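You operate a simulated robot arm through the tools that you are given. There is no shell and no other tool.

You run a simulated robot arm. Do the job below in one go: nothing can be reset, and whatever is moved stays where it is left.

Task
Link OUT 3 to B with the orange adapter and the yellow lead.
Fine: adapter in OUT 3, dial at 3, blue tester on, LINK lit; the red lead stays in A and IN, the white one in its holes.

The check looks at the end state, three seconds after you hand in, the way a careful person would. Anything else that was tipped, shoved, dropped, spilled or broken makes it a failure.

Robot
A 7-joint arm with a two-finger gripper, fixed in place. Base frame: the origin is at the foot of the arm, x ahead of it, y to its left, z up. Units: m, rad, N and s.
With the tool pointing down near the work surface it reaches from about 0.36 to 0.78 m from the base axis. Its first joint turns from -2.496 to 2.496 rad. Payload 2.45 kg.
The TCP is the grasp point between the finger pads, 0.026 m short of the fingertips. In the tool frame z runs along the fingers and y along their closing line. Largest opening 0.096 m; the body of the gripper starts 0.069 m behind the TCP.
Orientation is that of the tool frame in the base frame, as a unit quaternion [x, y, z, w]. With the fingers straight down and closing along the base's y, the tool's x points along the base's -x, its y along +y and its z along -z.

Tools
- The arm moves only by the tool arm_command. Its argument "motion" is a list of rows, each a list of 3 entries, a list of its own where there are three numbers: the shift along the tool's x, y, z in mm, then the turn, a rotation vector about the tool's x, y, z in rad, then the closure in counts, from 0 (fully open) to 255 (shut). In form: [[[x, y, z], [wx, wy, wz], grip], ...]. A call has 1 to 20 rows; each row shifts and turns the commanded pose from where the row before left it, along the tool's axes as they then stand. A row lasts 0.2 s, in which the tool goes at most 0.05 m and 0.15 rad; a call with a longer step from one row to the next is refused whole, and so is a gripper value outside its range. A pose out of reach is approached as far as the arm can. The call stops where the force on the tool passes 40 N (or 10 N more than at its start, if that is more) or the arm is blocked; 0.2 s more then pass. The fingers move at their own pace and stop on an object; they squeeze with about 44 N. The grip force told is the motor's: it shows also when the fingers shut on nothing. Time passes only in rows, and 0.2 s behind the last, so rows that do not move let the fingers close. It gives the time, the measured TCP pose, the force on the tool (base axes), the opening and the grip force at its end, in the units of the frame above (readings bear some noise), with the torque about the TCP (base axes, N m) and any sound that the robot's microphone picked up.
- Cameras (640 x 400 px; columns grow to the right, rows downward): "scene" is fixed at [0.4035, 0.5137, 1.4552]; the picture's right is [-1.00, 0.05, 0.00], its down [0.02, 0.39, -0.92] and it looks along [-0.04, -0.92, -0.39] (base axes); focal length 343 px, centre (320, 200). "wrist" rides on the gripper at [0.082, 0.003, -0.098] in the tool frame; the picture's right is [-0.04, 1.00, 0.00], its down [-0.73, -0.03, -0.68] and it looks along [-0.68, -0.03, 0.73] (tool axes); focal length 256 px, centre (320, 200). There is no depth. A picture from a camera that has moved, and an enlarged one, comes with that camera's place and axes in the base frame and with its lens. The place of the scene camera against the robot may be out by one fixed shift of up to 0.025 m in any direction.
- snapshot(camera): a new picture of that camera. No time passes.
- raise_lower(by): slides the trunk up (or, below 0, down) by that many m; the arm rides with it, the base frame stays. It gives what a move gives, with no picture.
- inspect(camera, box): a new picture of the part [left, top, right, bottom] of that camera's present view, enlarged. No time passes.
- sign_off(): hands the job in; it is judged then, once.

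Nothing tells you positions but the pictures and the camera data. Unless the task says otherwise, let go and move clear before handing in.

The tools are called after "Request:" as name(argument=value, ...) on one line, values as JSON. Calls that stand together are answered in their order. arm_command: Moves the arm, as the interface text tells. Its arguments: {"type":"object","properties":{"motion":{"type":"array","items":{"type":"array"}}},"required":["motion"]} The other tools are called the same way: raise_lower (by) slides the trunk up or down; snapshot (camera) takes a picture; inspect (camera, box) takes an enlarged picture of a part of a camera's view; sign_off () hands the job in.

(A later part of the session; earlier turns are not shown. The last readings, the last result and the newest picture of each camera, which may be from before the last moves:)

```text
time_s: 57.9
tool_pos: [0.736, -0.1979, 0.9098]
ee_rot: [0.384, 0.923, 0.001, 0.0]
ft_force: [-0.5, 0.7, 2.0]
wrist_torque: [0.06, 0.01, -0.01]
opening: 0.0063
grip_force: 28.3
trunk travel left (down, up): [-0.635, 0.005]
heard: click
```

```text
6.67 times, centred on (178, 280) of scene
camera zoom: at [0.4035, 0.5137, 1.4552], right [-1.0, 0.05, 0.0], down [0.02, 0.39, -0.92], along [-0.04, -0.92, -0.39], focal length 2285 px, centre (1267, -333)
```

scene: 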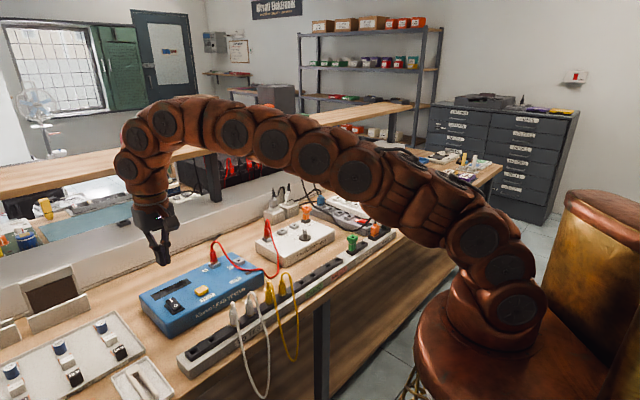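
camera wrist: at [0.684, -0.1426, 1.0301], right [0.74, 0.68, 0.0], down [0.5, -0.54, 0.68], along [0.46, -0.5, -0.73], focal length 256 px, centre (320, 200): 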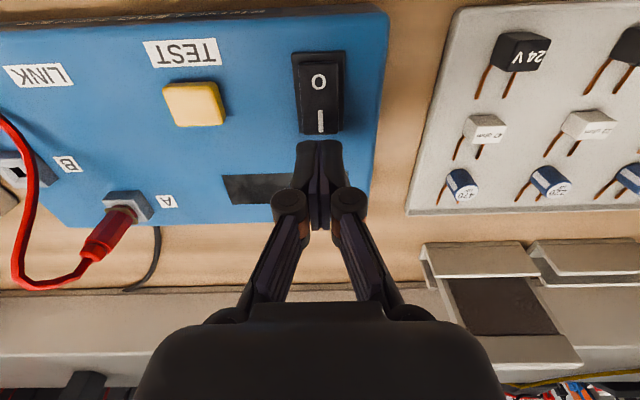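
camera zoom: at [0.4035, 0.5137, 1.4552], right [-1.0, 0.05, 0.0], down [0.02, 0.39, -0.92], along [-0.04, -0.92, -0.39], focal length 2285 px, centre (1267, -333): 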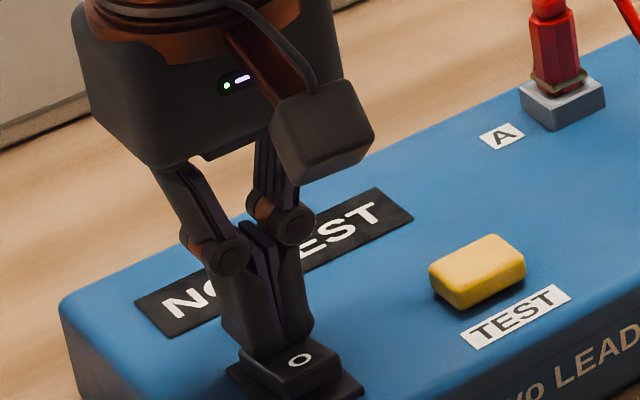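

A click was heard and the display now reads "NO TEST": the tester is on. I'll lift away and head to the yellow lead.

Request:
arm_command(motion=[[[0, 0, -10], [0, 0, 0], 255], [[0, 0, -20], [0, 0, 0], 255], [[10, 0, -25], [0, 0, 0], 255], [[20, 0, -25], [0, 0, 0], 200], [[30, -10, -20], [0, 0, 0], 160], [[30, -30, 0], [0, 0, 0], 160], [[30, -40, 0], [0, 0, 0], 160], [[20, -40, 0], [0, 0, 0], 160], [[20, -40, 0], [0, 0, 0], 160], [[5, -10, 0], [0, 0, 0], 160], [[0, 0, 0], [0, 0, 0], 160]])

Request:
snapshot(camera="wrist")

Request:
inspect(camera="scene", box=[130, 220, 340, 352])

```text
time_s: 60.3
tool_pos: [0.4983, -0.2011, 1.0094]
ee_rot: [0.383, 0.924, 0.0, 0.0]
ft_force: [0.5, 0.3, -0.4]
wrist_torque: [0.0, -0.02, -0.01]
opening: 0.0356
grip_force: 0.1
trunk travel left (down, up): [-0.635, 0.005]
```

```text
taken
camera wrist: at [0.4426, -0.1415, 1.1057], right [0.74, 0.68, 0.0], down [0.5, -0.54, 0.68], along [0.46, -0.5, -0.73], focal length 256 px, centre (320, 200)
```

wrist: 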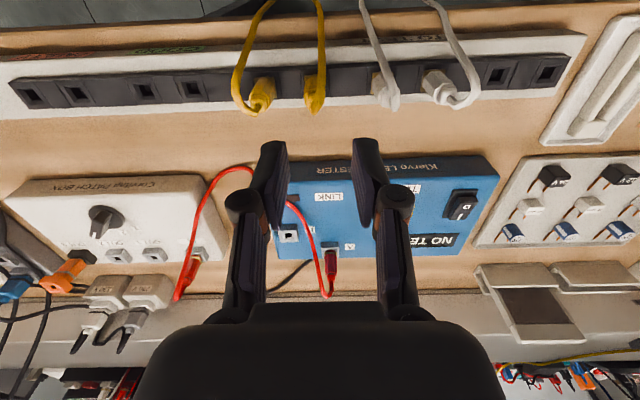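

```text
3.03 times, centred on (235, 286) of scene
camera zoom: at [0.4035, 0.5137, 1.4552], right [-1.0, 0.05, 0.0], down [0.02, 0.39, -0.92], along [-0.04, -0.92, -0.39], focal length 1039 px, centre (578, -61)
```

zoom: 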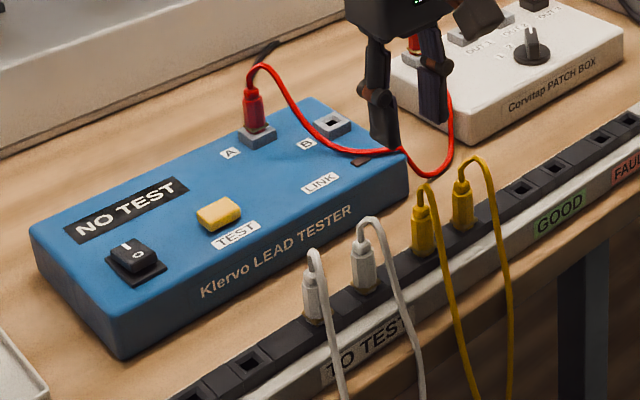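

The yellow plugs are just below the gripper. I'll enlarge to measure them and see how their cords leave.

Request:
inspect(camera="wrist", box=[210, 30, 370, 130])

Request:
inspect(camera="scene", box=[225, 265, 321, 325])

```text
4.00 times, centred on (290, 80) of wrist
camera zoom: at [0.4426, -0.1415, 1.1057], right [0.74, 0.68, 0.0], down [0.5, -0.54, 0.68], along [0.46, -0.5, -0.73], focal length 1024 px, centre (440, 680)
```

zoom: 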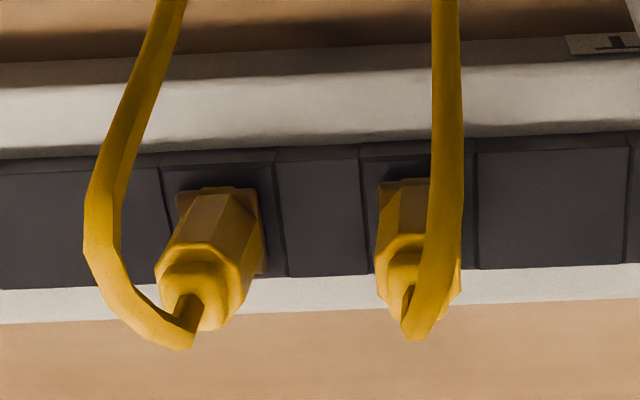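

```text
6.67 times, centred on (273, 295) of scene
camera zoom: at [0.4035, 0.5137, 1.4552], right [-1.0, 0.05, 0.0], down [0.02, 0.39, -0.92], along [-0.04, -0.92, -0.39], focal length 2285 px, centre (633, -433)
```

zoom: 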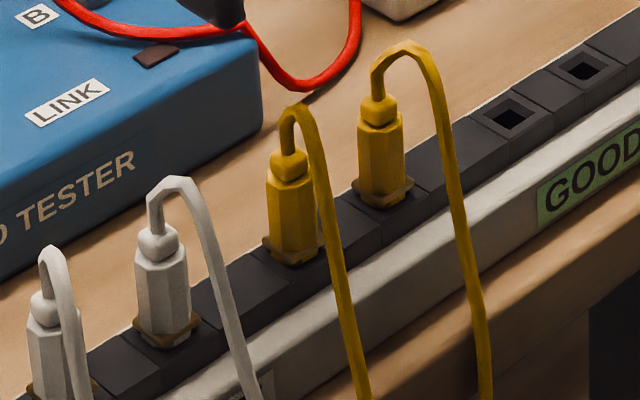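

Request:
inspect(camera="scene", box=[256, 272, 296, 312])

Request:
inspect(camera="wrist", box=[240, 65, 330, 120])

Request:
inspect(camera="wrist", box=[355, 50, 475, 125])

```text
10.00 times, centred on (276, 292) of scene
camera zoom: at [0.4035, 0.5137, 1.4552], right [-1.0, 0.05, 0.0], down [0.02, 0.39, -0.92], along [-0.04, -0.92, -0.39], focal length 3428 px, centre (760, -720)
```

zoom: 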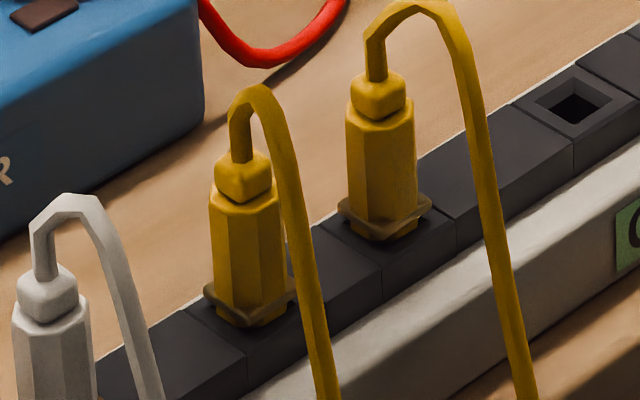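

```text
7.11 times, centred on (285, 92) of wrist
camera zoom: at [0.4426, -0.1415, 1.1057], right [0.74, 0.68, 0.0], down [0.5, -0.54, 0.68], along [0.46, -0.5, -0.73], focal length 1820 px, centre (569, 964)
```

zoom: 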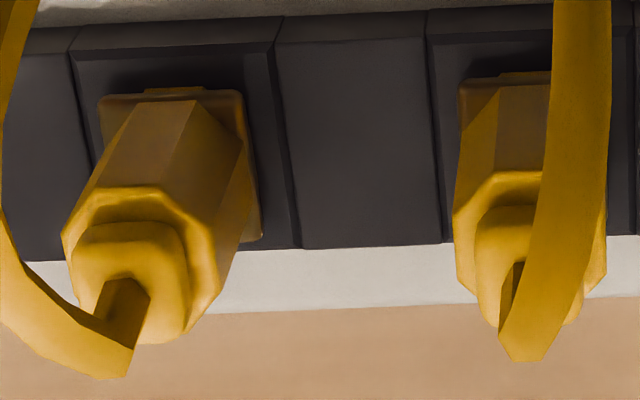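

```text
5.33 times, centred on (415, 88) of wrist
camera zoom: at [0.4426, -0.1415, 1.1057], right [0.74, 0.68, 0.0], down [0.5, -0.54, 0.68], along [0.46, -0.5, -0.73], focal length 1365 px, centre (-187, 800)
```

zoom: 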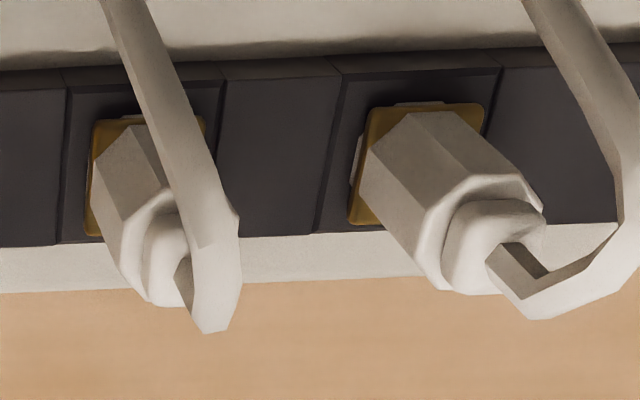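

The plug bodies are octagonal with flats along the bench axes, so they can be gripped with the present tool yaw. Before fetching one, I'll look at B from closer to measure it and see how the red cord runs near it.

Request:
arm_command(motion=[[[0, -10, -10], [0, 0, 0], 160], [[-20, -10, -10], [0, 0, 0], 160], [[-30, -10, 0], [0, 0, 0], 160], [[-30, -10, 0], [0, 0, 0], 160], [[-30, -10, 0], [0, 0, 0], 160], [[-20, 0, 0], [0, 0, 0], 160], [[0, 0, 0], [0, 0, 0], 160]])

Request:
snapshot(camera="wrist")

Request:
inspect(camera="wrist", box=[260, 80, 420, 180])

Request:
inspect(camera="scene", box=[200, 230, 296, 290])

```text
time_s: 61.9
tool_pos: [0.556, -0.3312, 1.0304]
ee_rot: [0.383, 0.924, 0.001, 0.0]
ft_force: [0.3, -1.5, -0.8]
wrist_torque: [-0.03, -0.03, 0.03]
opening: 0.0355
grip_force: 0.0
trunk travel left (down, up): [-0.635, 0.005]
```

```text
taken
camera wrist: at [0.4998, -0.2695, 1.128], right [0.74, 0.68, 0.0], down [0.5, -0.54, 0.68], along [0.46, -0.5, -0.73], focal length 256 px, centre (320, 200)
```

wrist: 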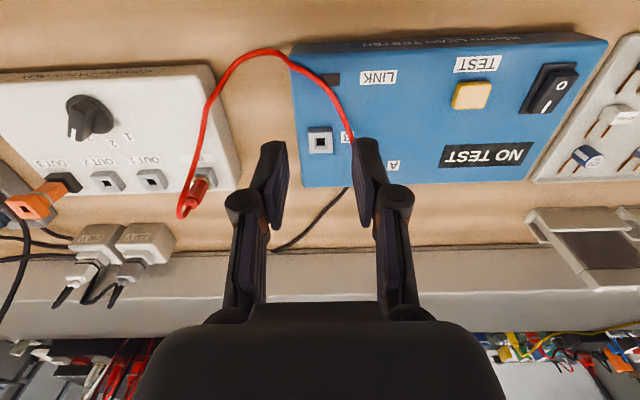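

```text
4.00 times, centred on (340, 130) of wrist
camera zoom: at [0.4998, -0.2695, 1.128], right [0.74, 0.68, 0.0], down [0.5, -0.54, 0.68], along [0.46, -0.5, -0.73], focal length 1024 px, centre (240, 480)
```

zoom: 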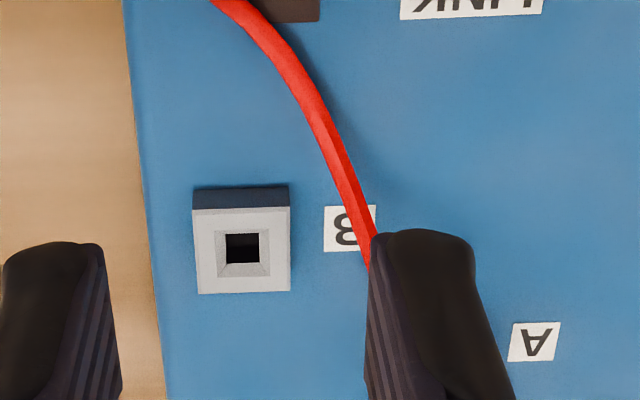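

```text
6.67 times, centred on (248, 260) of scene
camera zoom: at [0.4035, 0.5137, 1.4552], right [-1.0, 0.05, 0.0], down [0.02, 0.39, -0.92], along [-0.04, -0.92, -0.39], focal length 2285 px, centre (800, -200)
```

zoom: 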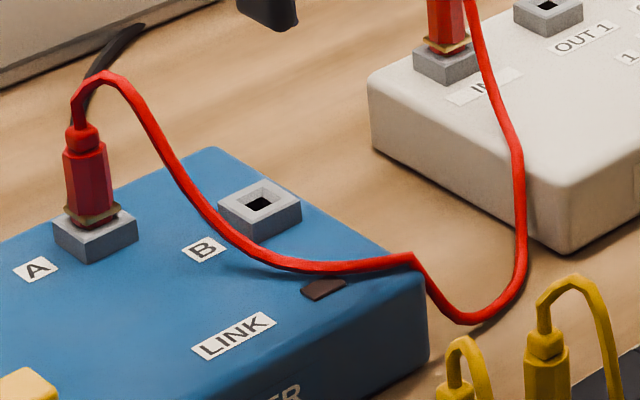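

The red cord passes about 3 cm to the +p side of B, clear enough for narrow fingers. B is at about p=0.157, q=0.688, z≈0.88. Now I'll go to the yellow plug nearer the white lead (yellow 2) and hover for alignment.

Request:
arm_command(motion=[[[25, 5, 0], [0, 0, 0], 160], [[30, 10, 0], [0, 0, 0], 160], [[30, 10, 0], [0, 0, 0], 160], [[30, 10, 0], [0, 0, 0], 160], [[19, 10, 0], [0, 0, 0], 160], [[0, 0, 20], [0, 0, 0], 160], [[0, 0, 20], [0, 0, 0], 160], [[0, 0, 0], [0, 0, 0], 160]])

Request:
snapshot(camera="wrist")

Request:
inspect(camera="wrist", box=[240, 70, 400, 170])

Request:
inspect(camera="scene", box=[225, 265, 321, 325])

```text
time_s: 63.7
tool_pos: [0.4927, -0.2031, 0.9875]
ee_rot: [0.383, 0.924, 0.0, 0.0]
ft_force: [0.8, 0.5, 0.0]
wrist_torque: [-0.01, 0.02, 0.0]
opening: 0.0362
grip_force: 0.0
trunk travel left (down, up): [-0.635, 0.005]
```

```text
taken
camera wrist: at [0.4364, -0.1426, 1.0858], right [0.74, 0.68, 0.0], down [0.5, -0.54, 0.68], along [0.46, -0.5, -0.73], focal length 256 px, centre (320, 200)
```

wrist: 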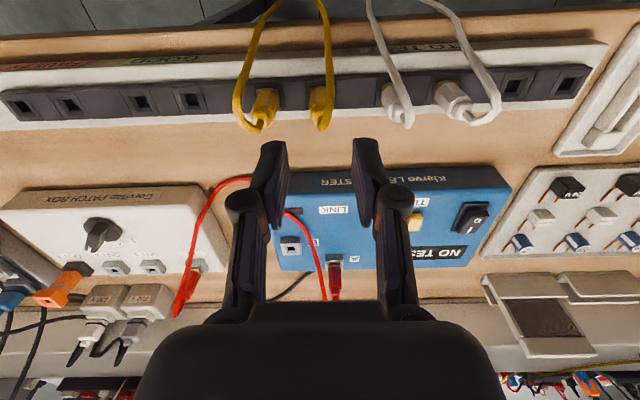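

```text
4.00 times, centred on (320, 120) of wrist
camera zoom: at [0.4364, -0.1426, 1.0858], right [0.74, 0.68, 0.0], down [0.5, -0.54, 0.68], along [0.46, -0.5, -0.73], focal length 1024 px, centre (320, 520)
```

zoom: 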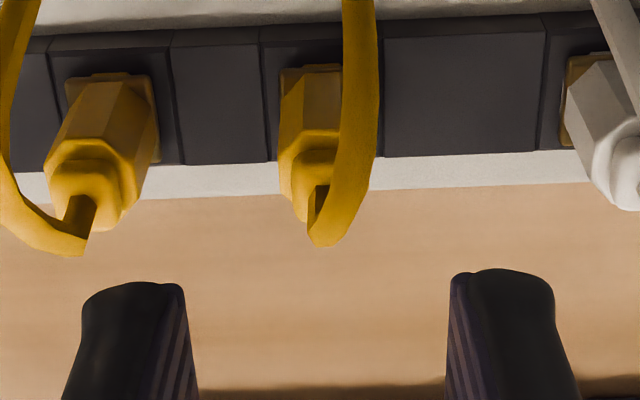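

```text
6.67 times, centred on (273, 295) of scene
camera zoom: at [0.4035, 0.5137, 1.4552], right [-1.0, 0.05, 0.0], down [0.02, 0.39, -0.92], along [-0.04, -0.92, -0.39], focal length 2285 px, centre (633, -433)
```

zoom: 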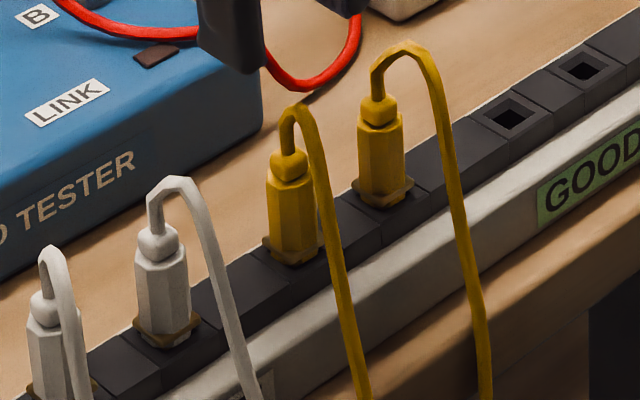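

Yellow 2 is at p≈0.2045, q≈0.494, the TCP nearly exactly above. I'll nudge 1.5 mm and descend straddling it, keeping the opening at 36 mm.

Request:
arm_command(motion=[[[-1.5, 0, 15], [0, 0, 0], 160], [[0, 0, 15], [0, 0, 0], 160], [[0, 0, 15], [0, 0, 0], 160], [[0, 0, 12], [0, 0, 0], 160], [[0, 0, 0], [0, 0, 0], 160]])

Request:
snapshot(camera="wrist")

Request:
inspect(camera="scene", box=[225, 250, 321, 310])

```text
time_s: 64.9
tool_pos: [0.4928, -0.2036, 0.9312]
ee_rot: [0.383, 0.924, 0.0, -0.001]
ft_force: [-0.2, 0.3, 0.3]
wrist_torque: [-0.01, 0.02, -0.02]
opening: 0.0358
grip_force: 0.0
trunk travel left (down, up): [-0.635, 0.005]
```

```text
taken
camera wrist: at [0.4361, -0.1439, 1.0293], right [0.74, 0.68, 0.0], down [0.5, -0.54, 0.68], along [0.46, -0.5, -0.73], focal length 256 px, centre (320, 200)
```

wrist: 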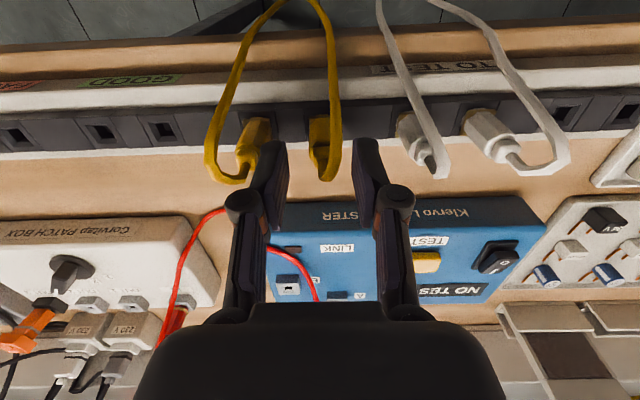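

```text
6.67 times, centred on (273, 280) of scene
camera zoom: at [0.4035, 0.5137, 1.4552], right [-1.0, 0.05, 0.0], down [0.02, 0.39, -0.92], along [-0.04, -0.92, -0.39], focal length 2285 px, centre (633, -333)
```

zoom: 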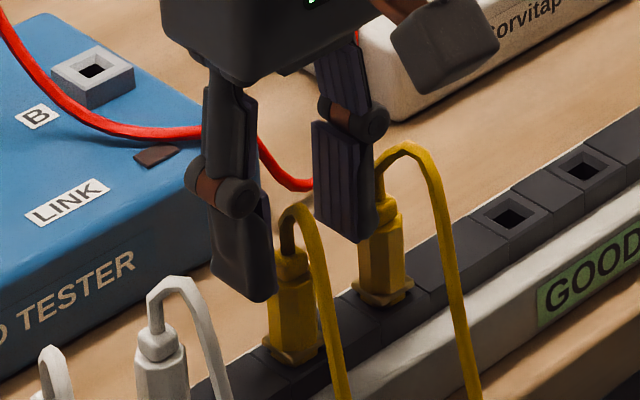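

The fingers are straddling yellow 2 without touching its neighbour. Continuing down to grip height.

Request:
arm_command(motion=[[[0, 0, 8], [0, 0, 0], 160], [[0, 0, 8], [0, 0, 0], 160], [[0, 0, 8], [0, 0, 0], 160], [[0, 0, 7], [0, 0, 0], 160], [[0, 0, 0], [0, 0, 0], 160]])

Request:
snapshot(camera="wrist")

Request:
inspect(camera="scene", box=[225, 250, 321, 310])

```text
time_s: 66.1
tool_pos: [0.4927, -0.2039, 0.9011]
ee_rot: [0.383, 0.924, 0.001, 0.0]
ft_force: [0.5, 0.3, 0.3]
wrist_torque: [-0.02, -0.01, -0.02]
opening: 0.036
grip_force: 0.0
trunk travel left (down, up): [-0.635, 0.005]
```

```text
taken
camera wrist: at [0.4373, -0.1432, 0.998], right [0.74, 0.68, 0.0], down [0.5, -0.54, 0.68], along [0.46, -0.5, -0.73], focal length 256 px, centre (320, 200)
```

wrist: 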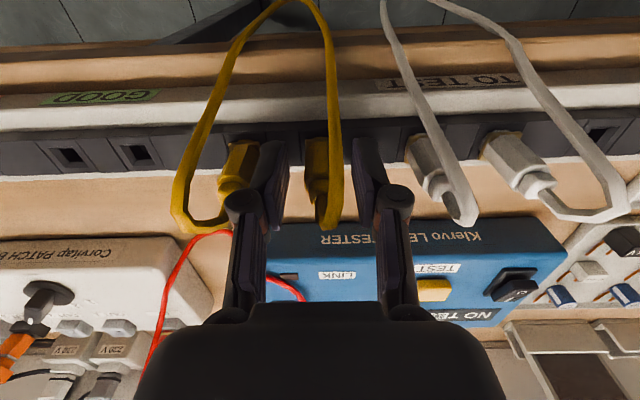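

```text
6.67 times, centred on (273, 280) of scene
camera zoom: at [0.4035, 0.5137, 1.4552], right [-1.0, 0.05, 0.0], down [0.02, 0.39, -0.92], along [-0.04, -0.92, -0.39], focal length 2285 px, centre (633, -333)
```

zoom: 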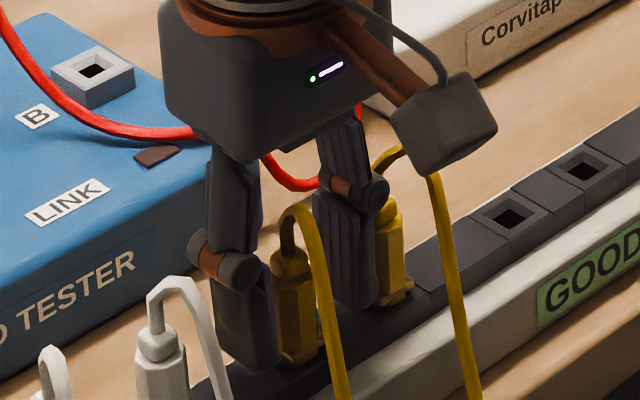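

Request:
arm_command(motion=[[[-0.8, 0, 3], [0, 0, 0], 160], [[0, 0, 0], [0, 0, 0], 190], [[0, 0, 0], [0, 0, 0], 220], [[0, 0, 0], [0, 0, 0], 255], [[0, 0, 0], [0, 0, 0], 255]])

Request:
snapshot(camera="wrist")

```text
time_s: 67.3
tool_pos: [0.4938, -0.2033, 0.8992]
ee_rot: [0.384, 0.924, 0.001, 0.0]
ft_force: [-0.4, 0.7, -0.2]
wrist_torque: [-0.04, 0.03, 0.01]
opening: 0.0164
grip_force: 41.9
trunk travel left (down, up): [-0.635, 0.005]
```

```text
taken
camera wrist: at [0.4381, -0.1434, 0.995], right [0.74, 0.68, 0.0], down [0.5, -0.54, 0.68], along [0.46, -0.5, -0.73], focal length 256 px, centre (320, 200)
```

wrist: 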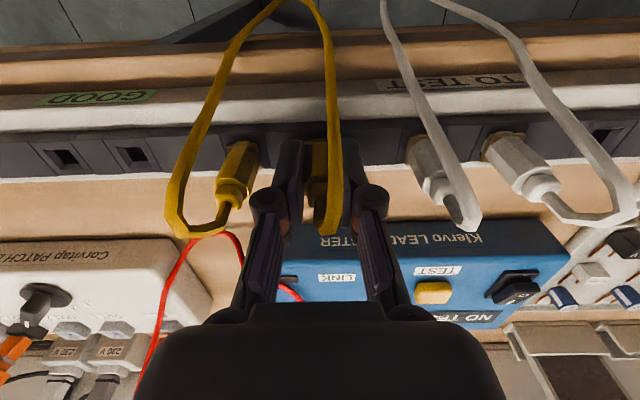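

Gripped at 16.4 mm. I'll pull it straight up out of the rack.

Request:
arm_command(motion=[[[0, 0, -3], [0, 0, 0], 255], [[0, 0, -3], [0, 0, 0], 255], [[0, 0, -4], [0, 0, 0], 255], [[0, 0, -5], [0, 0, 0], 255], [[0, 0, -5], [0, 0, 0], 255], [[0, 0, -10], [0, 0, 0], 255], [[0, 0, -15], [0, 0, 0], 255], [[0, 0, -20], [0, 0, 0], 255], [[0, 0, -20], [0, 0, 0], 255], [[0, 0, 0], [0, 0, 0], 255]])

Request:
snapshot(camera="wrist")

Request:
inspect(camera="scene", box=[200, 220, 328, 300])

```text
time_s: 69.5
tool_pos: [0.4937, -0.2046, 0.9846]
ee_rot: [0.383, 0.924, 0.0, -0.001]
ft_force: [0.4, 0.4, -0.4]
wrist_torque: [0.0, -0.01, 0.0]
opening: 0.0166
grip_force: 42.3
trunk travel left (down, up): [-0.635, 0.005]
```

```text
taken
camera wrist: at [0.4378, -0.1437, 1.0819], right [0.74, 0.68, 0.0], down [0.5, -0.54, 0.68], along [0.46, -0.5, -0.73], focal length 256 px, centre (320, 200)
```

wrist: 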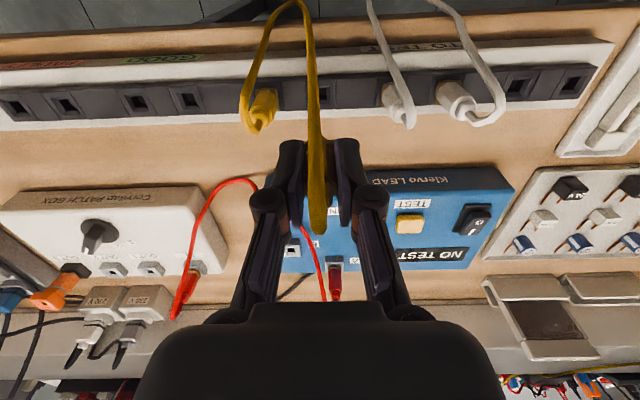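

```text
5.00 times, centred on (264, 260) of scene
camera zoom: at [0.4035, 0.5137, 1.4552], right [-1.0, 0.05, 0.0], down [0.02, 0.39, -0.92], along [-0.04, -0.92, -0.39], focal length 1714 px, centre (600, -100)
```

zoom: 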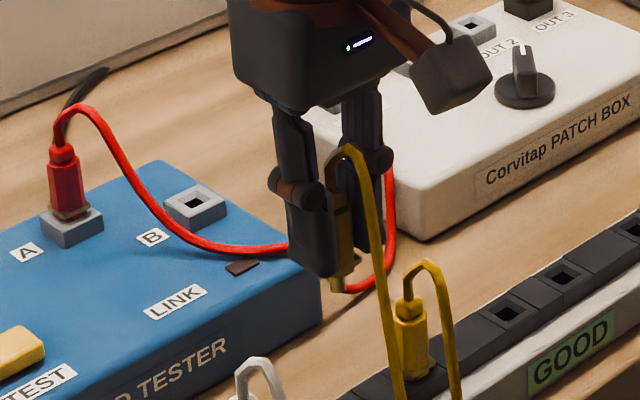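

The yellow plug is out and upright in the grip. I'll carry it across to hover above B.

Request:
arm_command(motion=[[[-10, 0, 0], [0, 0, 0], 255], [[-20, -5, 0], [0, 0, 0], 255], [[-20, -5, 0], [0, 0, 0], 255], [[-20, -5, 0], [0, 0, 0], 255], [[-20, -5, 0], [0, 0, 0], 255], [[-20, -5, 0], [0, 0, 0], 255], [[-20, -5, 0], [0, 0, 0], 255], [[-20, -5, 0], [0, 0, 0], 255], [[-20, -5, 0], [0, 0, 0], 255], [[-15, -5, 0], [0, 0, 0], 255], [[-9, -2, 0], [0, 0, 0], 255], [[0, 0, 0], [0, 0, 0], 255]])

Request:
snapshot(camera="wrist")

Request:
inspect(camera="wrist", box=[240, 70, 400, 170])

Request:
inspect(camera="scene", box=[190, 210, 318, 290])

```text
time_s: 72.1
tool_pos: [0.598, -0.3748, 0.9832]
ee_rot: [0.383, 0.924, 0.0, 0.0]
ft_force: [0.1, -0.5, -0.9]
wrist_torque: [-0.04, 0.01, 0.04]
opening: 0.016
grip_force: 42.1
trunk travel left (down, up): [-0.635, 0.005]
```

```text
taken
camera wrist: at [0.5413, -0.3143, 1.0803], right [0.74, 0.68, 0.0], down [0.5, -0.54, 0.68], along [0.46, -0.5, -0.73], focal length 256 px, centre (320, 200)
```

wrist: 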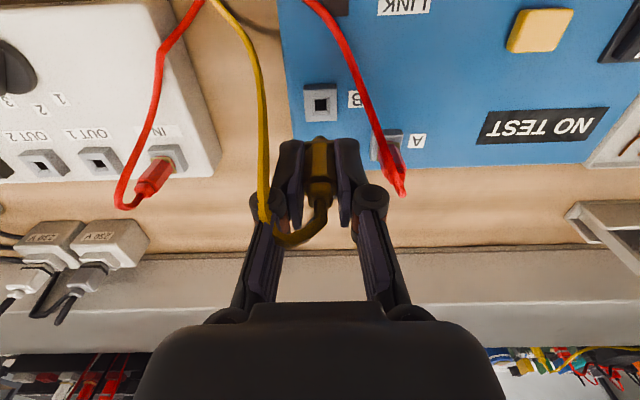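

```text
4.00 times, centred on (320, 120) of wrist
camera zoom: at [0.5413, -0.3143, 1.0803], right [0.74, 0.68, 0.0], down [0.5, -0.54, 0.68], along [0.46, -0.5, -0.73], focal length 1024 px, centre (320, 520)
```

zoom: 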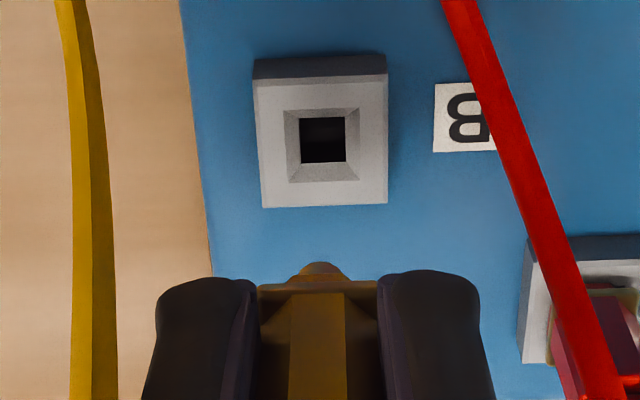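

```text
5.00 times, centred on (254, 250) of scene
camera zoom: at [0.4035, 0.5137, 1.4552], right [-1.0, 0.05, 0.0], down [0.02, 0.39, -0.92], along [-0.04, -0.92, -0.39], focal length 1714 px, centre (650, -50)
```

zoom: 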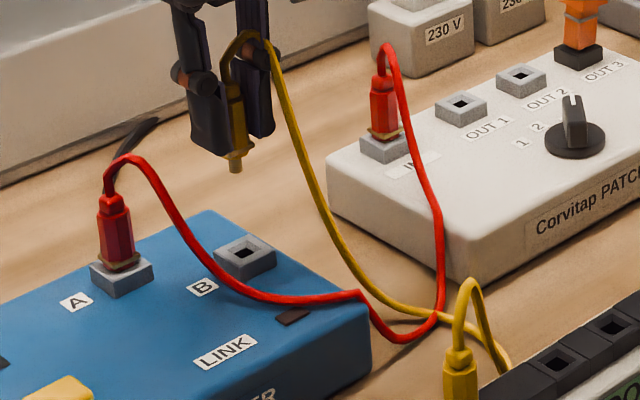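

B refined to p=0.158, q=0.6886, z≈0.881; the plug is within ~1 mm of it. I'll descend until just above the socket and recheck.

Request:
arm_command(motion=[[[0, 0.5, 10], [0, 0, 0], 255], [[0, 0, 12], [0, 0, 0], 255], [[0, 0, 12], [0, 0, 0], 255], [[0, 0, 6], [0, 0, 0], 255], [[0, 0, 0], [0, 0, 0], 255]])

Request:
inspect(camera="wrist", box=[240, 80, 400, 180])

Request:
inspect(camera="scene", box=[210, 220, 290, 270])

```text
time_s: 73.3
tool_pos: [0.5973, -0.3754, 0.9434]
ee_rot: [0.384, 0.923, 0.0, 0.0]
ft_force: [-0.2, 0.7, -0.5]
wrist_torque: [0.02, 0.0, -0.05]
opening: 0.0163
grip_force: 42.7
trunk travel left (down, up): [-0.635, 0.005]
```

```text
4.00 times, centred on (320, 130) of wrist
camera zoom: at [0.5423, -0.3146, 1.0404], right [0.74, 0.68, 0.0], down [0.5, -0.54, 0.68], along [0.46, -0.5, -0.73], focal length 1024 px, centre (320, 480)
```

zoom: 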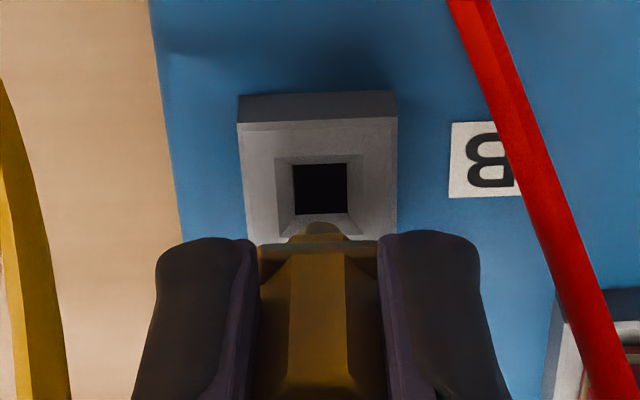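

```text
8.00 times, centred on (250, 245) of scene
camera zoom: at [0.4035, 0.5137, 1.4552], right [-1.0, 0.05, 0.0], down [0.02, 0.39, -0.92], along [-0.04, -0.92, -0.39], focal length 2742 px, centre (880, -160)
```

zoom: 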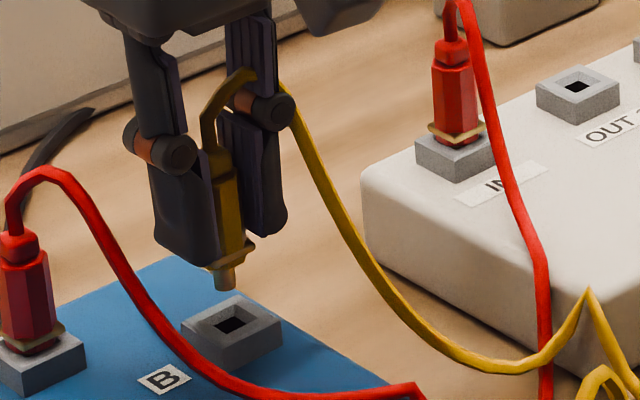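

The plug tip is lined up over B in the wrist view and nearly so in the scene view. I'll descend slowly into the funnel, watching the forces.

Request:
arm_command(motion=[[[0, 0, 4], [0, 0, 0], 255], [[0, 0, 4], [0, 0, 0], 255], [[0, 0, 2], [0, 0, 0], 255], [[0, 0, 2], [0, 0, 0], 255], [[0, 0, 2], [0, 0, 0], 255], [[0, 0, 0], [0, 0, 0], 255]])

Request:
inspect(camera="scene", box=[210, 220, 290, 270])

```text
time_s: 74.7
tool_pos: [0.5984, -0.3754, 0.9295]
ee_rot: [0.383, 0.924, 0.0, 0.0]
ft_force: [-0.4, 0.3, -0.2]
wrist_torque: [0.0, 0.01, 0.01]
opening: 0.0161
grip_force: 42.3
trunk travel left (down, up): [-0.635, 0.005]
```

```text
8.00 times, centred on (250, 245) of scene
camera zoom: at [0.4035, 0.5137, 1.4552], right [-1.0, 0.05, 0.0], down [0.02, 0.39, -0.92], along [-0.04, -0.92, -0.39], focal length 2742 px, centre (880, -160)
```

zoom: 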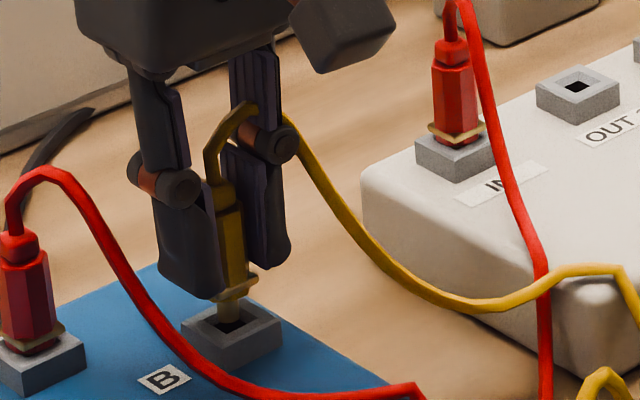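

The tip is entering the funnel with no side force. Continuing down.

Request:
arm_command(motion=[[[0, 0, 2], [0, 0, 0], 255], [[0, 0, 2], [0, 0, 0], 255], [[0, 0, 2], [0, 0, 0], 255], [[0, 0, 0], [0, 0, 0], 255]])

Request:
inspect(camera="scene", box=[210, 220, 290, 270])

```text
time_s: 75.7
tool_pos: [0.5981, -0.3747, 0.9244]
ee_rot: [0.383, 0.924, 0.0, -0.001]
ft_force: [-0.7, -0.7, 1.5]
wrist_torque: [0.03, 0.02, -0.03]
opening: 0.0165
grip_force: 42.4
trunk travel left (down, up): [-0.635, 0.005]
```

```text
8.00 times, centred on (250, 245) of scene
camera zoom: at [0.4035, 0.5137, 1.4552], right [-1.0, 0.05, 0.0], down [0.02, 0.39, -0.92], along [-0.04, -0.92, -0.39], focal length 2742 px, centre (880, -160)
```

zoom: 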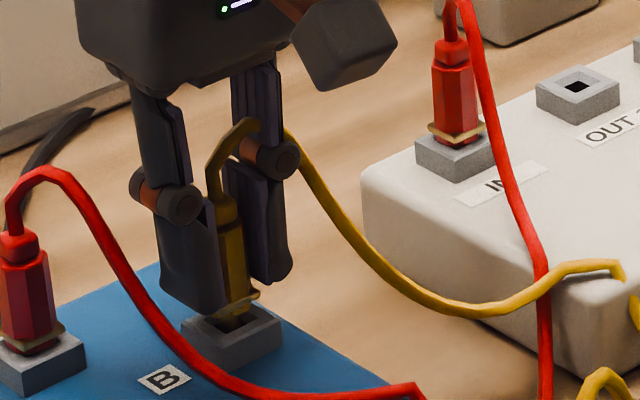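

Request:
arm_command(motion=[[[0, 0, 1.5], [0, 0, 0], 255], [[0, 0, 1.5], [0, 0, 0], 255], [[0, 0, 1.5], [0, 0, 0], 255], [[0, 0, 1], [0, 0, 0], 255], [[0, 0, 0], [0, 0, 0], 255]])

Request:
inspect(camera="scene", box=[210, 220, 290, 270])

```text
time_s: 76.9
tool_pos: [0.598, -0.373, 0.918]
ee_rot: [0.383, 0.924, 0.0, 0.001]
ft_force: [-0.9, -0.1, 7.5]
wrist_torque: [0.03, -0.01, 0.02]
opening: 0.0165
grip_force: 42.3
trunk travel left (down, up): [-0.635, 0.005]
```

```text
8.00 times, centred on (250, 245) of scene
camera zoom: at [0.4035, 0.5137, 1.4552], right [-1.0, 0.05, 0.0], down [0.02, 0.39, -0.92], along [-0.04, -0.92, -0.39], focal length 2742 px, centre (880, -160)
```

zoom: 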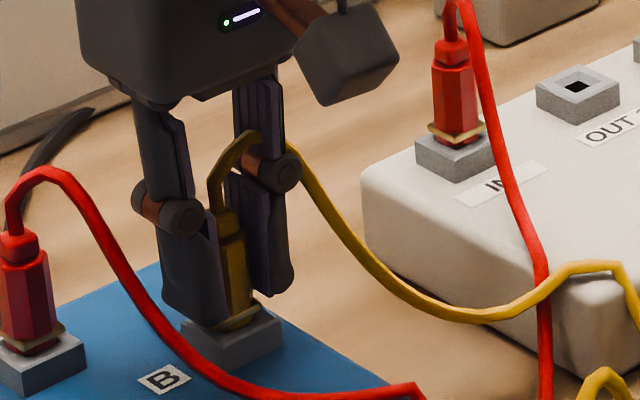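

Request:
arm_command(motion=[[[0, 0, 1], [0, 0, 0], 255], [[0, 0, 1], [0, 0, 0], 255], [[0, 0, 1], [0, 0, 0], 255], [[0, 0, 0], [0, 0, 0], 255]])

Request:
inspect(camera="scene", box=[210, 220, 290, 270])

```text
time_s: 77.9
tool_pos: [0.5976, -0.3746, 0.9164]
ee_rot: [0.383, 0.924, -0.001, 0.003]
ft_force: [1.8, 0.3, 40.1]
wrist_torque: [0.04, -0.05, 0.02]
opening: 0.0163
grip_force: 41.9
trunk travel left (down, up): [-0.635, 0.005]
```

```text
8.00 times, centred on (250, 245) of scene
camera zoom: at [0.4035, 0.5137, 1.4552], right [-1.0, 0.05, 0.0], down [0.02, 0.39, -0.92], along [-0.04, -0.92, -0.39], focal length 2742 px, centre (880, -160)
```

zoom: 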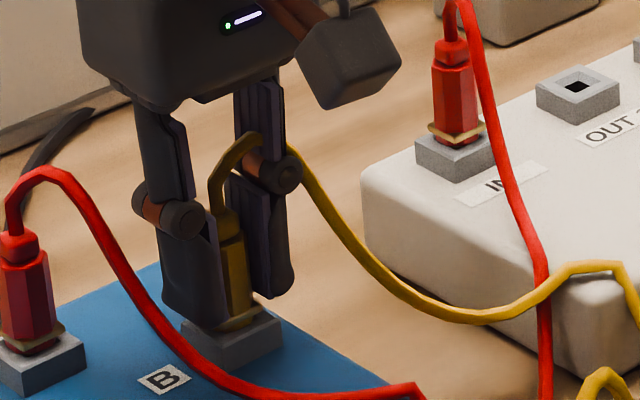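

Fully seated (40 N at the stop, z 0.916). I'll relieve the push, open just enough (~30 mm) to avoid the red cord, and rise straight up.

Request:
arm_command(motion=[[[0, 0, -2], [0, 0, 0], 255], [[0, 0, -1], [0, 0, 0], 255], [[0, 0, 0], [0, 0, 0], 210], [[0, 0, 0], [0, 0, 0], 175], [[0, 0, 0], [0, 0, 0], 175]])

Request:
snapshot(camera="wrist")

Request:
inspect(camera="scene", box=[200, 210, 296, 270])

```text
time_s: 79.1
tool_pos: [0.5991, -0.3747, 0.9169]
ee_rot: [0.384, 0.923, 0.0, -0.001]
ft_force: [0.5, -0.7, 0.5]
wrist_torque: [0.01, 0.0, 0.0]
opening: 0.0305
grip_force: 0.1
trunk travel left (down, up): [-0.635, 0.005]
```

```text
taken
camera wrist: at [0.5419, -0.3137, 1.015], right [0.74, 0.68, 0.0], down [0.5, -0.54, 0.68], along [0.46, -0.5, -0.73], focal length 256 px, centre (320, 200)
```

wrist: 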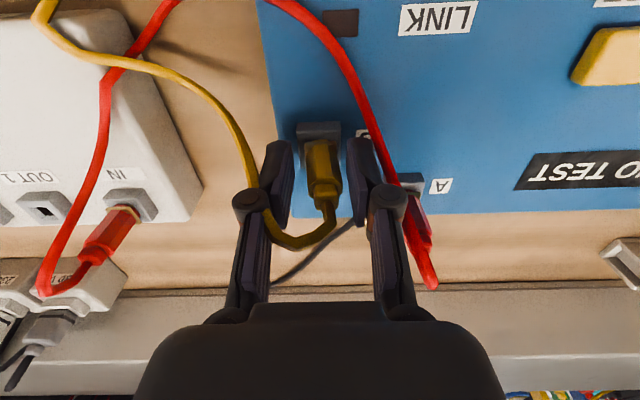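

```text
6.67 times, centred on (248, 240) of scene
camera zoom: at [0.4035, 0.5137, 1.4552], right [-1.0, 0.05, 0.0], down [0.02, 0.39, -0.92], along [-0.04, -0.92, -0.39], focal length 2285 px, centre (800, -67)
```

zoom: 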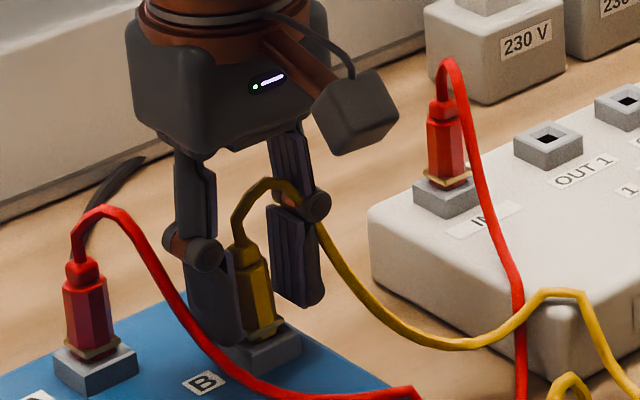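

Request:
inspect(camera="wrist", box=[200, 110, 400, 270])

Request:
inspect(camera="scene", box=[225, 225, 265, 265])

```text
2.50 times, centred on (300, 190) of wrist
camera zoom: at [0.5419, -0.3137, 1.015], right [0.74, 0.68, 0.0], down [0.5, -0.54, 0.68], along [0.46, -0.5, -0.73], focal length 640 px, centre (370, 225)
```

zoom: 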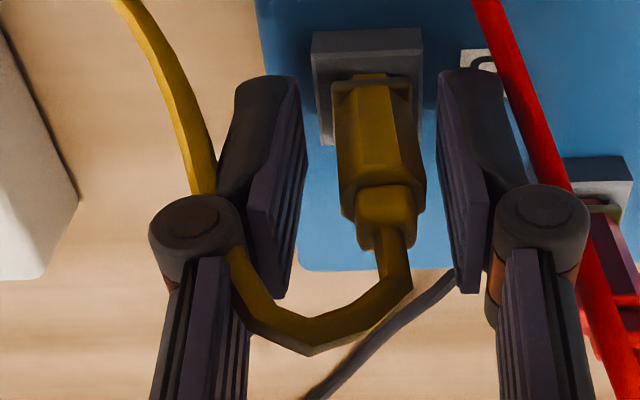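

```text
10.00 times, centred on (245, 245) of scene
camera zoom: at [0.4035, 0.5137, 1.4552], right [-1.0, 0.05, 0.0], down [0.02, 0.39, -0.92], along [-0.04, -0.92, -0.39], focal length 3428 px, centre (1070, -250)
```

zoom: 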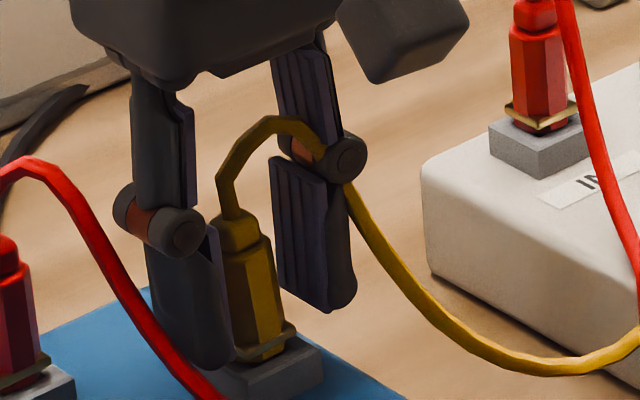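

The yellow cord runs past the left finger's knuckle. I'll rise in small steps and check that nothing is dragged along.

Request:
arm_command(motion=[[[0, 0, -5], [0, 0, 0], 175], [[0, 0, -5], [0, 0, 0], 175], [[0, 0, -5], [0, 0, 0], 175], [[0, 0, 0], [0, 0, 0], 175]])

Request:
inspect(camera="wrist", box=[200, 110, 400, 270])

Request:
inspect(camera="scene", box=[200, 210, 296, 270])

```text
time_s: 80.1
tool_pos: [0.5974, -0.3742, 0.9325]
ee_rot: [0.383, 0.924, 0.0, 0.0]
ft_force: [-0.2, 0.9, 0.6]
wrist_torque: [0.0, 0.0, -0.03]
opening: 0.0304
grip_force: 0.1
trunk travel left (down, up): [-0.635, 0.005]
```

```text
2.50 times, centred on (300, 190) of wrist
camera zoom: at [0.5418, -0.3137, 1.0293], right [0.74, 0.68, 0.0], down [0.5, -0.54, 0.68], along [0.46, -0.5, -0.73], focal length 640 px, centre (370, 225)
```

zoom: 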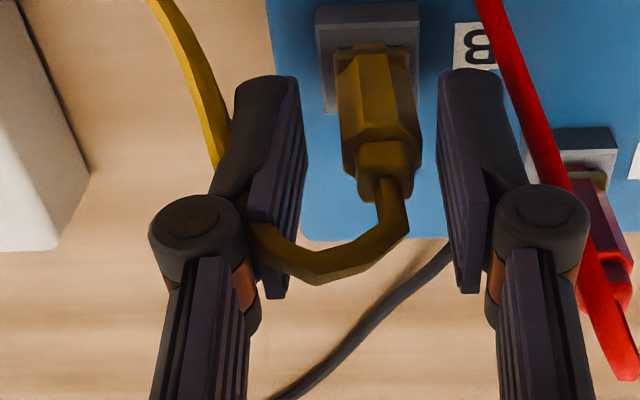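

```text
6.67 times, centred on (248, 240) of scene
camera zoom: at [0.4035, 0.5137, 1.4552], right [-1.0, 0.05, 0.0], down [0.02, 0.39, -0.92], along [-0.04, -0.92, -0.39], focal length 2285 px, centre (800, -67)
```

zoom: 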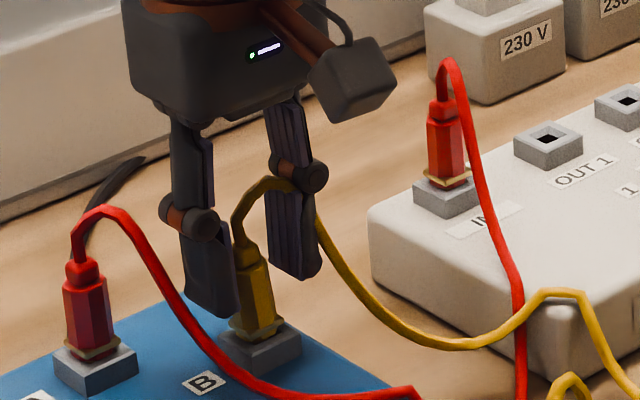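

The cord just slips past the finger and the plug stays put. I'll rise clear and return to the rack for the other yellow plug.

Request:
arm_command(motion=[[[0, 0, -10], [0, 0, 0], 175], [[0, 0, -20], [0, 0, 0], 175], [[0, 0, -25], [0, 0, 0], 170], [[20, 0, 0], [0, 0, 0], 160], [[30, 0, 0], [0, 0, 0], 160], [[30, 0, 0], [0, 0, 0], 160], [[30, 0, 0], [0, 0, 0], 160], [[30, 0, 0], [0, 0, 0], 160], [[30, 0, 0], [0, 0, 0], 160], [[23, 2, 0], [0, 0, 0], 160], [[0, 0, 0], [0, 0, 0], 160]])

Request:
snapshot(camera="wrist")

Request:
inspect(camera="wrist", box=[220, 60, 420, 185])

Request:
inspect(camera="scene", box=[190, 210, 350, 310])

```text
time_s: 82.5
tool_pos: [0.4622, -0.2365, 0.9887]
ee_rot: [0.383, 0.924, 0.001, -0.001]
ft_force: [-0.3, 0.2, -0.2]
wrist_torque: [-0.03, 0.04, -0.02]
opening: 0.036
grip_force: 0.0
trunk travel left (down, up): [-0.635, 0.005]
```

```text
taken
camera wrist: at [0.4069, -0.176, 1.0858], right [0.74, 0.68, 0.0], down [0.5, -0.54, 0.68], along [0.46, -0.5, -0.73], focal length 256 px, centre (320, 200)
```

wrist: 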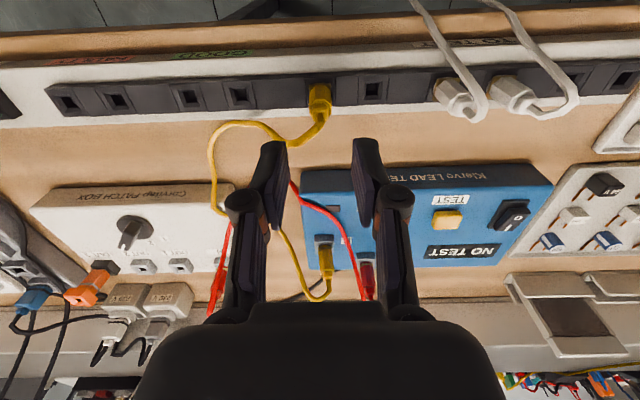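

```text
3.20 times, centred on (320, 122) of wrist
camera zoom: at [0.4069, -0.176, 1.0858], right [0.74, 0.68, 0.0], down [0.5, -0.54, 0.68], along [0.46, -0.5, -0.73], focal length 819 px, centre (320, 448)
```

zoom: 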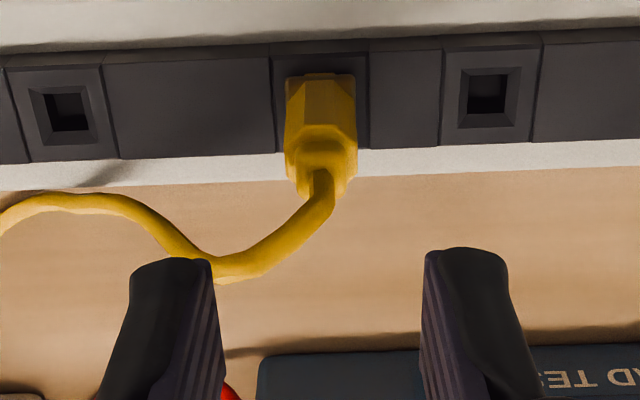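

```text
4.00 times, centred on (270, 260) of scene
camera zoom: at [0.4035, 0.5137, 1.4552], right [-1.0, 0.05, 0.0], down [0.02, 0.39, -0.92], along [-0.04, -0.92, -0.39], focal length 1371 px, centre (520, -40)
```

zoom: 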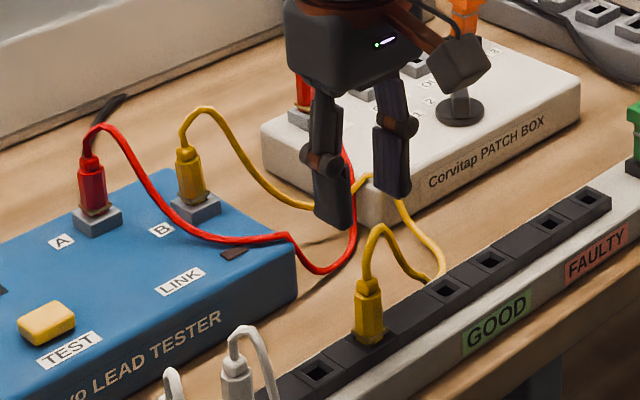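

Yellow 1 stands at p≈0.160, q≈0.493, directly beneath; its cord now leads away toward the back-left, clear of the fingers' path. Descending to grip.

Request:
arm_command(motion=[[[0.5, 0.4, 15], [0, 0, 0], 160], [[0, 0, 15], [0, 0, 0], 160], [[0, 0, 15], [0, 0, 0], 160], [[0, 0, 12], [0, 0, 0], 160], [[0, 0, 10], [0, 0, 0], 160], [[0, 0, 10], [0, 0, 0], 160], [[0, 0, 8], [0, 0, 0], 160], [[0, 0, 4], [0, 0, 0], 160], [[0, 0, 0], [0, 0, 0], 160]])

Request:
snapshot(camera="wrist")

Request:
inspect(camera="scene", box=[225, 240, 321, 300])

```text
time_s: 84.5
tool_pos: [0.4628, -0.2348, 0.9002]
ee_rot: [0.383, 0.924, 0.0, 0.001]
ft_force: [-0.3, 0.3, 0.4]
wrist_torque: [-0.02, 0.04, -0.02]
opening: 0.0357
grip_force: 0.0
trunk travel left (down, up): [-0.635, 0.005]
```

```text
taken
camera wrist: at [0.4071, -0.1745, 0.9964], right [0.74, 0.68, 0.0], down [0.5, -0.54, 0.68], along [0.46, -0.5, -0.73], focal length 256 px, centre (320, 200)
```

wrist: 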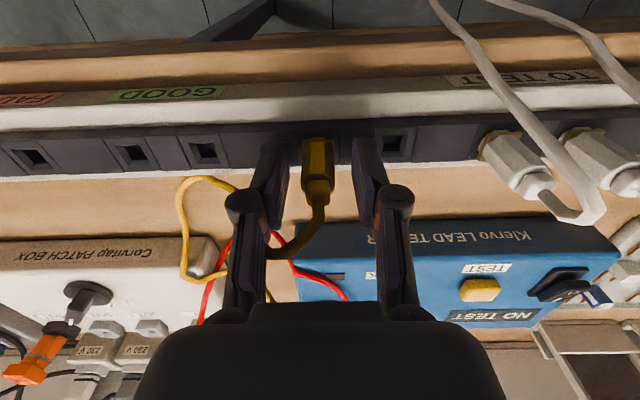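

```text
6.67 times, centred on (273, 270) of scene
camera zoom: at [0.4035, 0.5137, 1.4552], right [-1.0, 0.05, 0.0], down [0.02, 0.39, -0.92], along [-0.04, -0.92, -0.39], focal length 2285 px, centre (633, -267)
```

zoom: 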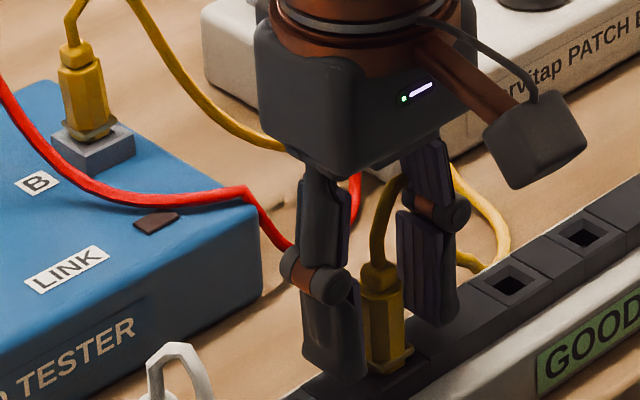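

Centred. Closing on yellow 1.

Request:
arm_command(motion=[[[0, 0, 2], [0, 0, 0], 160], [[0, 0, 0], [0, 0, 0], 190], [[0, 0, 0], [0, 0, 0], 220], [[0, 0, 0], [0, 0, 0], 255], [[0, 0, 0], [0, 0, 0], 255]])

Request:
arm_command(motion=[[[0, 0, -3], [0, 0, 0], 255], [[0, 0, -3], [0, 0, 0], 255], [[0, 0, -4], [0, 0, 0], 255], [[0, 0, -5], [0, 0, 0], 255], [[0, 0, -5], [0, 0, 0], 255], [[0, 0, -10], [0, 0, 0], 255], [[0, 0, -15], [0, 0, 0], 255], [[0, 0, -20], [0, 0, 0], 255], [[0, 0, -20], [0, 0, 0], 255], [[0, 0, -20], [0, 0, 0], 255], [[0, 0, 0], [0, 0, 0], 255]])

Request:
snapshot(camera="wrist")

Request:
inspect(camera="scene", box=[200, 190, 360, 290])

```text
time_s: 85.7
tool_pos: [0.463, -0.2342, 0.8965]
ee_rot: [0.384, 0.923, -0.001, 0.0]
ft_force: [-1.5, -0.6, -1.0]
wrist_torque: [-0.03, 0.0, 0.0]
opening: 0.0164
grip_force: 42.4
trunk travel left (down, up): [-0.635, 0.005]
```

```text
time_s: 88.1
tool_pos: [0.463, -0.2359, 1.0023]
ee_rot: [0.384, 0.923, -0.001, 0.0]
ft_force: [-0.2, 0.8, -0.2]
wrist_torque: [0.0, -0.04, 0.01]
opening: 0.0163
grip_force: 41.8
trunk travel left (down, up): [-0.635, 0.005]
```

```text
taken
camera wrist: at [0.4069, -0.1753, 1.0987], right [0.74, 0.68, 0.0], down [0.5, -0.54, 0.68], along [0.46, -0.5, -0.73], focal length 256 px, centre (320, 200)
```

wrist: 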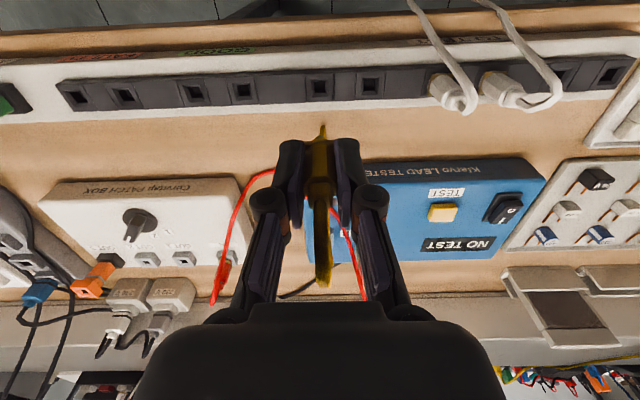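

```text
4.00 times, centred on (280, 240) of scene
camera zoom: at [0.4035, 0.5137, 1.4552], right [-1.0, 0.05, 0.0], down [0.02, 0.39, -0.92], along [-0.04, -0.92, -0.39], focal length 1371 px, centre (480, 40)
```

zoom: 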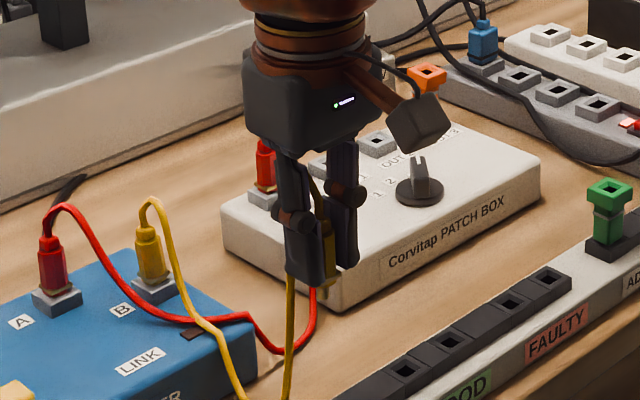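

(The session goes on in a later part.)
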